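You operate a simulated robot arm through the tools that you are given. There is no shell and no other tool. Be economical: measure what you need, move in short steps, check, and stop when the job is done.

Carry out the task below with a simulated robot arm. There is one attempt and no reset: what you move stays moved.

JOB
Press the key marked on on check balance three times.
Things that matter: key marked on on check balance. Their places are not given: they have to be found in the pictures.

Only the result counts: the job must be done as asked and must still hold three seconds after the hand-in. Knocking over, shifting, dropping, spilling or breaking anything else fails it.

ROBOT AND FRAMES
A 7-joint arm with a two-finger parallel gripper, fixed in place. Base frame: the origin is at the foot of the arm, x ahead of it, y to its left, z up. Lengths are in m, angles in rad, forces in N, time in s.
Its first joint turns from -1.152 to 1.152 rad. Payload 2.5 kg.
The tool frame sits at the grasp point between the pads (the TCP): z along the fingers, y along the line on which they close. The tips reach 0.023 m beyond it. The gripper opens to 0.094 m. The fingers are 0.038 m wide and 0.01 m thick; the gripper's body (0.054 by 0.096 m) begins 0.039 m behind the TCP.
Orientation is that of the tool frame in the base frame, as a unit quaternion [x, y, z, w]. With the fingers straight down and closing along the base's y, the tool's x points along the base's -x, its y along +y and its z along -z.

CONTROLS
- The arm moves only by the tool apply_moves. Its argument "series" is a list of rows, each an object of numbers (a shift or turn left out is 0, a gripper value left out holds the last): "x", "y", "z": the shift along the base's x, y, z in m; "wx", "wy", "wz": the turn, a rotation vector about the base's x, y, z in rad; "grip": the opening, from 0 (shut) to 1 (fully open). In form: [{"x": .., "y": .., "z": .., "wx": .., "wy": .., "wz": .., "grip": ..}, ...]. A call has 1 to 20 rows; each row is the pose to reach, as a shift and turn from the pose commanded when the call began. A row lasts 0.2 s, in which the tool goes at most 0.05 m and 0.15 rad; a call with a longer step from one row to the next is refused whole, and so is a gripper value outside its range. A pose out of reach is approached as far as the arm can. The call stops where the force on the tool passes 40 N (or 10 N more than at its start, if that is more) or the arm is blocked; 0.2 s more then pass. The fingers move at their own pace (about 0.108 m/s each) and stop on an object; they squeeze with about 33 N. The grip force told is the motor's: it shows also when the fingers shut on nothing. Time passes only in rows, and 0.2 s behind the last, so rows that repeat a pose let the fingers close. The reply holds the time, the measured pose of the TCP, the force on the tool along the base axes, the opening and the grip force, in the units named above and with some noise.
- Cameras (640 x 400 px; columns grow to the right, rows downward): "scene" is fixed at [0.123, -0.4421, 0.5392]; the picture's right is [0.45, -0.89, 0.00], its down [-0.62, -0.32, -0.72] and it looks along [0.64, 0.32, -0.70] (base axes); focal length 336 px, centre (320, 200). "wrist" rides on the gripper at [-0.039, 0, -0.044] in the tool frame; the picture's right is [0.00, -1.00, 0.00], its down [0.97, 0.00, -0.24] and it looks along [0.24, 0.00, 0.97] (tool axes); focal length 218 px, centre (320, 200).
- grab_frame(camera): a new picture of that camera. The clock stands still meanwhile.
- point_at(camera, pixels): for up to 12 pixels [column, row] of the newest picture of that camera ("zoom" is the newest enlarged one), the place [x, y, z] in the base frame of the surface seen there, good to about 0.002 m, but the place of the scene camera against the robot may be out by one fixed shift of up to 0.025 m in any direction. The clock stands still meanwhile.
- close_up(camera, box): a new picture of the part [left, top, right, bottom] of that camera's present view, enlarged. The clock stands still meanwhile.
- job_done(): hands the job in; it is judged then, once.

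Keep the steps short. Do not move on a guess: measure, check each grasp and each placing, and mend mistakes. In all there are 60 turns and 26 pictures (those below and enlarged ones count). Leave the gripper open and the arm clear of the work at the hand-in unless told otherwise, and finish with a single line.

The tools are called after "Request:" as a command line: name --argument value ..., lists and objects as JSON in quotes. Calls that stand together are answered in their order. apply_moves: Moves the arm, as the interface text tells. Its arguments: {"type":"object","properties":{"series":{"type":"array","items":{"type":"object","properties":{"x":{"type":"number"},"y":{"type":"number"},"z":{"type":"number"},"wx":{"type":"number"},"wy":{"type":"number"},"wz":{"type":"number"},"grip":{"type":"number"}}}}},"required":["series"]} The other tools are called the same way: grab_frame (camera) takes a picture; point_at (camera, pixels) gives the place of the surface under pixels of a picture; close_up (camera, box) takes an enlarged picture of a part of a camera's view; job_done () hands the job in.

At the start:

```text
clock: 0.0
ee_pos: [0.3632, -0.2269, 0.3126]
tcp_rot: [0.0, 1.0, 0.0, 0.002]
force: [-0.2, 0.0, 0.8]
gripper_width: 0.0937
grasp_force: 0.1
```

scene: 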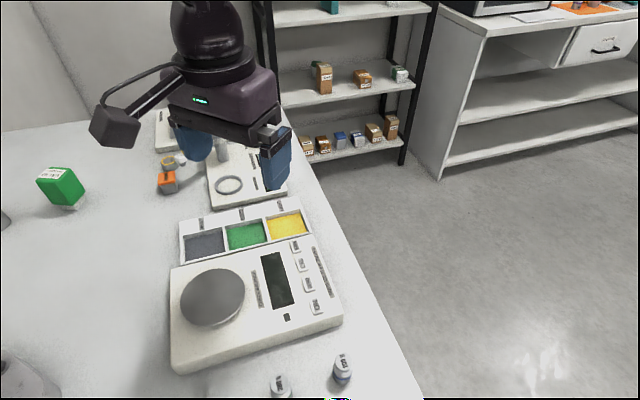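
wrist: 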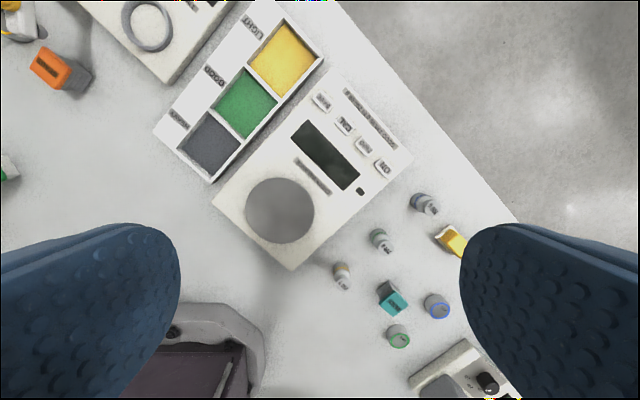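

I see a balance with four keys in the wrist view, around (320,100) to (383,167). There may be more balances nearby, so I'll enlarge to read the labels.

Request:
close_up --camera "wrist" --box '[280, 70, 440, 220]'

Request:
close_up --camera "scene" --box '[230, 220, 350, 330]'

Request:
close_up --camera "scene" --box '[140, 90, 300, 215]'

```text
2.67 times, centred on (360, 145) of wrist
```

zoom: 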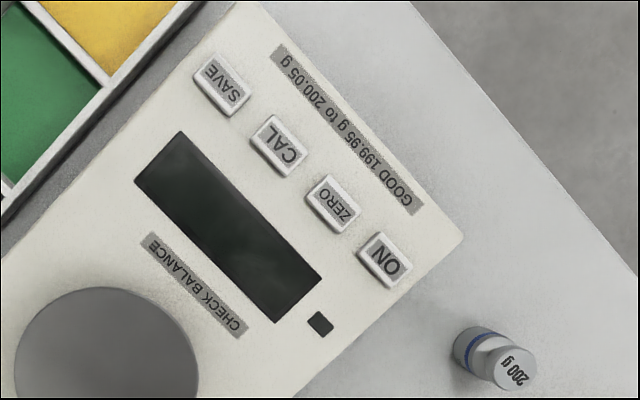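

```text
3.64 times, centred on (290, 275) of scene
```

zoom: 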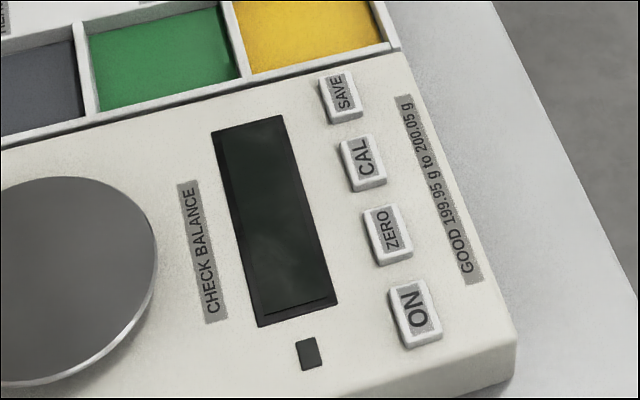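

```text
3.20 times, centred on (220, 152) of scene
```

zoom: 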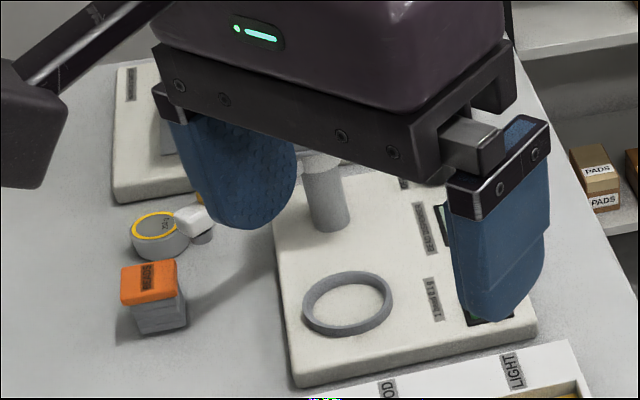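

The ON key is at about (384,167) in the wrist picture. I'll measure it, its neighbour and the housing around it.

Request:
point_at --camera "wrist" --pixels '[[384, 167], [384, 168], [364, 146], [345, 126], [322, 102], [373, 185], [398, 157], [374, 156], [335, 155], [425, 204], [280, 210]]'

```text
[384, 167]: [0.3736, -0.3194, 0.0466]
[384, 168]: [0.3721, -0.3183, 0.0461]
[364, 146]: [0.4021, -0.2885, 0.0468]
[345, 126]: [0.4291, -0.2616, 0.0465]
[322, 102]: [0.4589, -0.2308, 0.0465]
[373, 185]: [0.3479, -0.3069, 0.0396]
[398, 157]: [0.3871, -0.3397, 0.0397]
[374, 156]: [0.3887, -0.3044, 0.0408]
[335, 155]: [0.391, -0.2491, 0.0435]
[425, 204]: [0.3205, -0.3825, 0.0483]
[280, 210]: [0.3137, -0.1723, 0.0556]
```

The wrist data are self-consistent (key top z≈0.0466). I'll check the table height and compare with the scene camera.

Request:
point_at --camera "wrist" --pixels '[[450, 190], [400, 220], [250, 260], [320, 300]]'

Request:
point_at --camera "scene" --pixels '[[316, 306], [309, 284], [355, 310], [120, 300], [325, 318]]'

```text
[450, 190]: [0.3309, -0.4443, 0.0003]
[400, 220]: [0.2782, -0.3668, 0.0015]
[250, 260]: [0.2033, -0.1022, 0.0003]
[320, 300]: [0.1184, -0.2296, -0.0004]
```

```text
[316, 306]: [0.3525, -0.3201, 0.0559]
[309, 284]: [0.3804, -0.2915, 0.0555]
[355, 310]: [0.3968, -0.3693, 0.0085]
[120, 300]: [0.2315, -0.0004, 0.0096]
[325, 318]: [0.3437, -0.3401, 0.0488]
```

The table reads z≈0 and the key top ≈0.047 by wrist; the scene camera is off by about a fixed shift of (-0.02, 0, +0.009). Next I shut the fingers, turn so the thin side lies along the key row (about -0.75 rad), and move above the ON key at a safe height.

Request:
apply_moves --series '[{"x": 0.002, "y": -0.018, "z": -0.03, "wz": -0.15, "grip": 0}, {"x": 0.004, "y": -0.037, "z": -0.06, "wz": -0.3}, {"x": 0.006, "y": -0.055, "z": -0.09, "wz": -0.45}, {"x": 0.008, "y": -0.074, "z": -0.12, "wz": -0.6}, {"x": 0.0098, "y": -0.0921, "z": -0.15, "wz": -0.75}, {"x": 0.0098, "y": -0.0921, "z": -0.18, "wz": -0.75}, {"x": 0.0098, "y": -0.0921, "z": -0.2, "wz": -0.75}, {"x": 0.0098, "y": -0.0921, "z": -0.2, "wz": -0.75}]'

Request:
grab_frame --camera "wrist"

Request:
close_up --camera "scene" --box '[230, 200, 390, 330]'

```text
clock: 1.8
ee_pos: [0.3736, -0.3208, 0.1113]
tcp_rot: [0.367, 0.93, -0.001, 0.001]
force: [0.2, 0.5, -0.4]
gripper_width: 0.0
grasp_force: 32.7
```

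```text
20 pictures are left
```

wrist: 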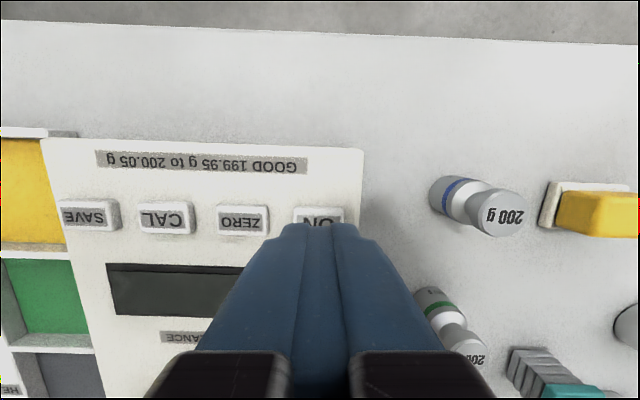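

```text
3.08 times, centred on (310, 265) of scene
```

zoom: 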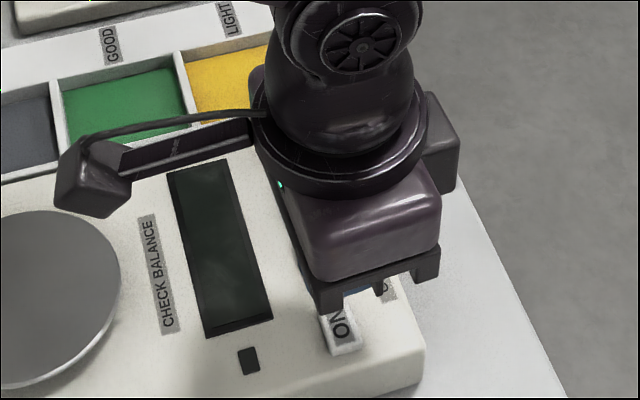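

The fingers are shut just above ON. I'll re-measure the visible part of ON and its neighbours from here to refine the centre.

Request:
point_at --camera "wrist" --pixels '[[320, 211], [297, 212], [343, 212], [297, 222], [243, 219], [166, 218], [91, 217], [243, 208], [243, 231], [320, 195], [280, 235]]'

```text
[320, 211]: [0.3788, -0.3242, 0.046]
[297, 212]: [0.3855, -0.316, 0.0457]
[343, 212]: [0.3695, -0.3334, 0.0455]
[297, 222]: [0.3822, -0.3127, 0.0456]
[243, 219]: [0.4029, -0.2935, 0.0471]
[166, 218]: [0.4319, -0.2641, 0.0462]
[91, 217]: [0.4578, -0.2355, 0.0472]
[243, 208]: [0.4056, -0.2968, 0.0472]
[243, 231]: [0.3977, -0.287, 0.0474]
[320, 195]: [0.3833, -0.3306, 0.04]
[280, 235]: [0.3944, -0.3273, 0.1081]
```

From the even key spacing ON's centre is about (0.3745, -0.321); the TCP is within 1 mm. I'll descend to just above the key (tip ≈0.049).

Request:
apply_moves --series '[{"z": -0.015}, {"z": -0.03}, {"z": -0.038}, {"z": -0.038}]'

Request:
close_up --camera "wrist" --box '[220, 130, 420, 255]'

```text
clock: 2.8
ee_pos: [0.3734, -0.3205, 0.0723]
tcp_rot: [0.366, 0.931, 0.0, 0.001]
force: [0.5, 0.4, 0.3]
gripper_width: 0.0
grasp_force: 32.7
```

```text
3.20 times, centred on (320, 192) of wrist
```

zoom: 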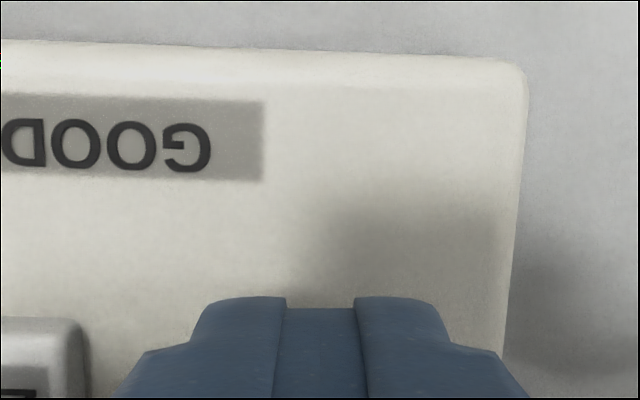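

The tips are over the key with ZERO well to the side. Now I go down in 1 mm rows and watch the force.

Request:
apply_moves --series '[{"z": -0.001}, {"z": -0.002}, {"z": -0.003}, {"z": -0.004}]'

```text
clock: 3.8
ee_pos: [0.3746, -0.3196, 0.07]
tcp_rot: [0.366, 0.931, -0.001, 0.0]
force: [-0.5, -0.7, -0.1]
gripper_width: 0.0
grasp_force: 33.1
```

No contact yet (tip ≈0.047). I continue in 1 mm steps.

Request:
apply_moves --series '[{"z": -0.001}, {"z": -0.002}]'

```text
clock: 4.4
ee_pos: [0.3762, -0.3202, 0.0685]
tcp_rot: [0.366, 0.931, -0.001, 0.001]
force: [0.1, 0.5, 1.2]
gripper_width: 0.0
grasp_force: 33.4
```

Request:
apply_moves --series '[{"z": -0.001}]'

```text
clock: 4.8
ee_pos: [0.3735, -0.3195, 0.0681]
tcp_rot: [0.365, 0.931, -0.001, 0.001]
force: [0.1, -0.4, 2.1]
gripper_width: 0.0001
grasp_force: 33.3
```

The force starts rising (2.1 N), so the key is being touched. I go on 1 mm.

Request:
apply_moves --series '[{"z": -0.001}]'

```text
clock: 5.2
ee_pos: [0.373, -0.3185, 0.0665]
tcp_rot: [0.366, 0.931, 0.001, 0.001]
force: [-0.5, 1.8, 1.9]
gripper_width: 0.0
grasp_force: 32.7
```

Request:
apply_moves --series '[{"z": -0.001}]'

Request:
close_up --camera "scene" --box '[250, 240, 350, 330]'

```text
clock: 5.6
ee_pos: [0.3736, -0.3191, 0.0665]
tcp_rot: [0.365, 0.931, -0.001, 0.001]
force: [0.3, 0.8, 3.9]
gripper_width: 0.0
grasp_force: 33.1
```

```text
4.44 times, centred on (300, 285) of scene
```

zoom: 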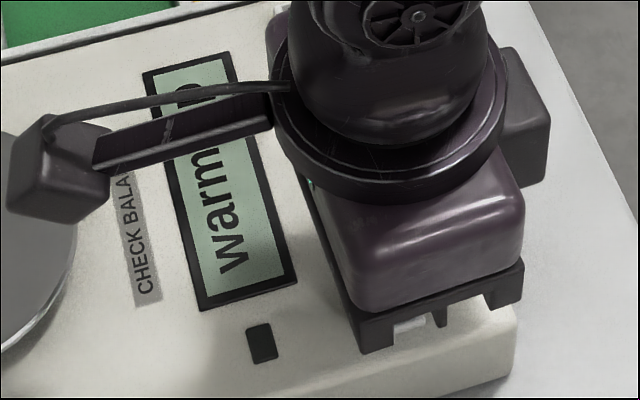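

The display now reads "warm up": the first press has registered. I release by lifting 10 mm and look at the display.

Request:
apply_moves --series '[{"z": 0.005}, {"z": 0.01}, {"z": 0.01}]'

Request:
close_up --camera "scene" --box '[250, 240, 350, 330]'

```text
clock: 6.4
ee_pos: [0.3736, -0.3193, 0.0774]
tcp_rot: [0.366, 0.931, 0.0, 0.001]
force: [0.0, 0.3, -0.2]
gripper_width: 0.0002
grasp_force: 33.3
```

```text
4.44 times, centred on (300, 285) of scene
```

zoom: 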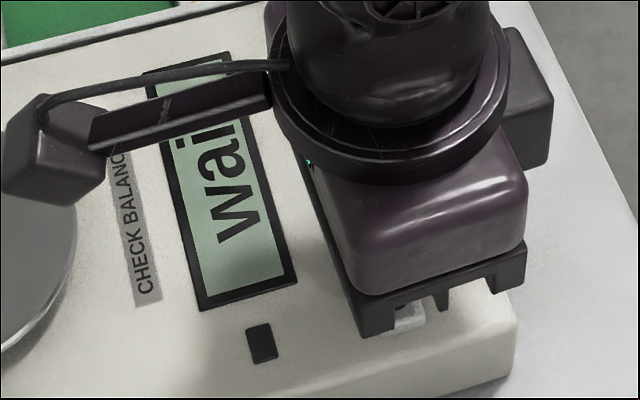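

The display says "wait". I hold still for 4 s before the next press, then look again.

Request:
apply_moves --series '[{"z": 0}, {"z": 0}, {"z": 0}, {"z": 0}, {"z": 0}, {"z": 0}, {"z": 0}, {"z": 0}, {"z": 0}, {"z": 0}, {"z": 0}, {"z": 0}, {"z": 0}, {"z": 0}, {"z": 0}, {"z": 0}, {"z": 0}, {"z": 0}, {"z": 0}, {"z": 0}]'

Request:
close_up --camera "scene" --box '[250, 240, 350, 330]'

```text
clock: 10.6
ee_pos: [0.3735, -0.3195, 0.0762]
tcp_rot: [0.367, 0.93, 0.0, 0.001]
force: [0.7, 0.2, 0.6]
gripper_width: 0.0
grasp_force: 33.0
```

```text
4.44 times, centred on (300, 285) of scene
```

zoom: 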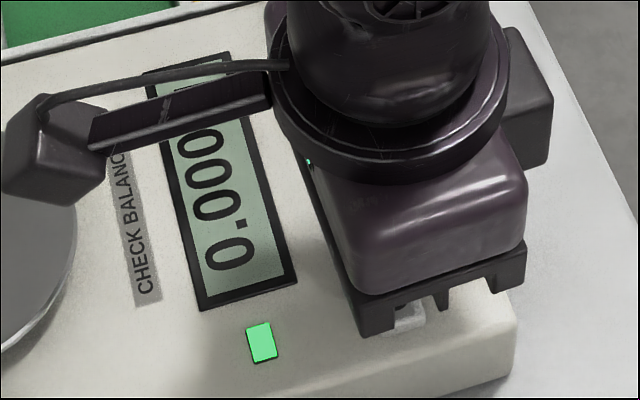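

It is warmed up: 0.000 with a green lamp. Second press: down to the depth that worked (10 mm), then look.

Request:
apply_moves --series '[{"z": -0.004}, {"z": -0.007}, {"z": -0.009}, {"z": -0.0102}, {"z": -0.0102}]'

Request:
close_up --camera "scene" --box '[250, 240, 350, 330]'

```text
clock: 11.8
ee_pos: [0.374, -0.3199, 0.0662]
tcp_rot: [0.366, 0.931, 0.0, 0.001]
force: [-1.1, 0.8, 3.6]
gripper_width: 0.0
grasp_force: 32.6
```

```text
4.44 times, centred on (300, 285) of scene
```

zoom: 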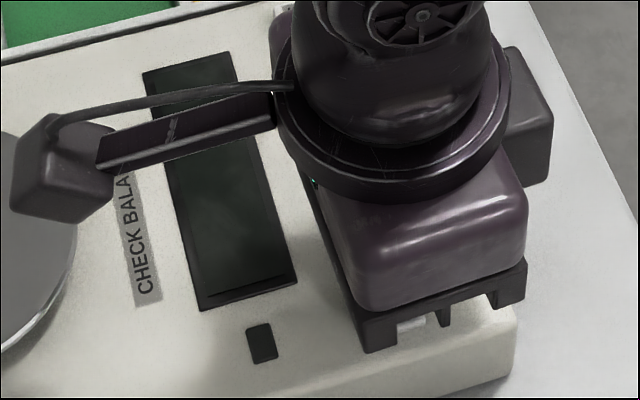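

The second press switched it off, so it registered. I release, then check.

Request:
apply_moves --series '[{"z": 0.005}, {"z": 0.0102}, {"z": 0.0102}, {"z": 0.0102}, {"z": 0.0102}]'

Request:
close_up --camera "scene" --box '[250, 240, 350, 330]'

```text
clock: 13.0
ee_pos: [0.3745, -0.3213, 0.0761]
tcp_rot: [0.366, 0.931, 0.0, 0.001]
force: [-0.4, -0.1, 0.4]
gripper_width: 0.0002
grasp_force: 32.7
```

```text
4.44 times, centred on (300, 285) of scene
```

zoom: 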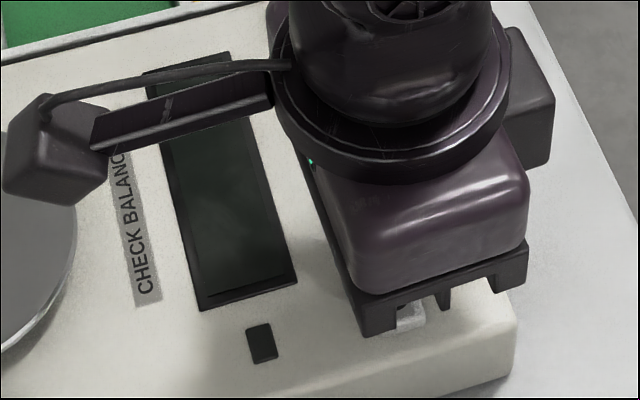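

It stays off. Third press to the same depth.

Request:
apply_moves --series '[{"z": -0.004}, {"z": -0.007}, {"z": -0.009}, {"z": -0.0102}, {"z": -0.0102}]'

Request:
close_up --camera "scene" --box '[250, 240, 350, 330]'

```text
clock: 14.2
ee_pos: [0.3736, -0.3199, 0.0652]
tcp_rot: [0.365, 0.931, 0.0, 0.001]
force: [-2.1, 2.1, 5.0]
gripper_width: 0.0
grasp_force: 33.3
```

```text
4.44 times, centred on (300, 285) of scene
```

zoom: 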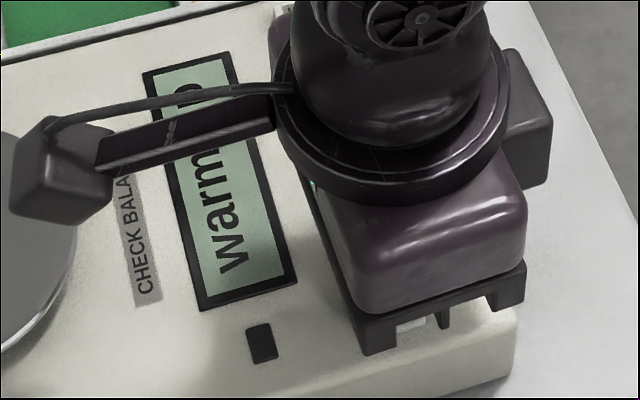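

The third press registered ("warm up"). I lift straight up well clear, open the gripper only when high, and let the warm-up end.

Request:
apply_moves --series '[{"z": 0.01}, {"z": 0.05}, {"z": 0.09}, {"z": 0.13}, {"z": 0.17}, {"z": 0.2, "grip": 1}, {"z": 0.2}, {"z": 0.2}, {"z": 0.2}, {"z": 0.2}, {"z": 0.2}, {"z": 0.2}, {"z": 0.2}, {"z": 0.2}, {"z": 0.2}, {"z": 0.2}, {"z": 0.2}, {"z": 0.2}, {"z": 0.2}, {"z": 0.2}]'

Request:
grab_frame --camera "wrist"

Request:
grab_frame --camera "scene"

```text
clock: 18.4
ee_pos: [0.3745, -0.3194, 0.2644]
tcp_rot: [0.366, 0.931, -0.001, 0.001]
force: [-0.1, 0.1, 0.6]
gripper_width: 0.0943
grasp_force: 0.0
```

```text
11 pictures are left
```

wrist: 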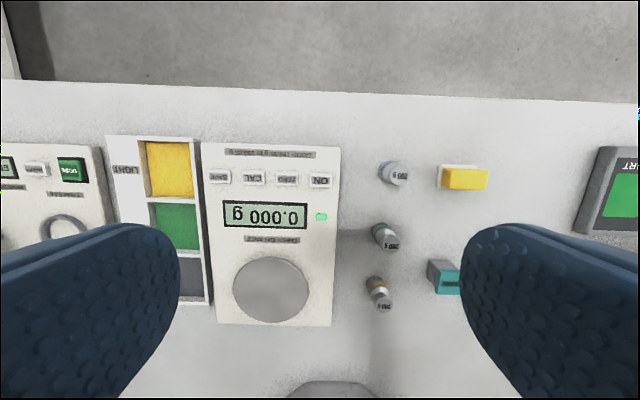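

```text
10 pictures are left
```

scene: 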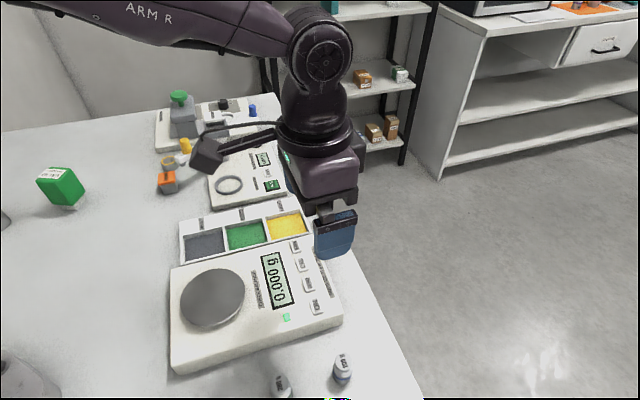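

The display shows 0.000 g with the green lamp, nothing has shifted, and the arm is clear with the gripper open. I hand in.

Request:
job_done

```text
The job is handed in.
```

I pressed the ON key on the check balance three times, and the display changed each time (on, off, on); it read 0.000 g at hand-in.
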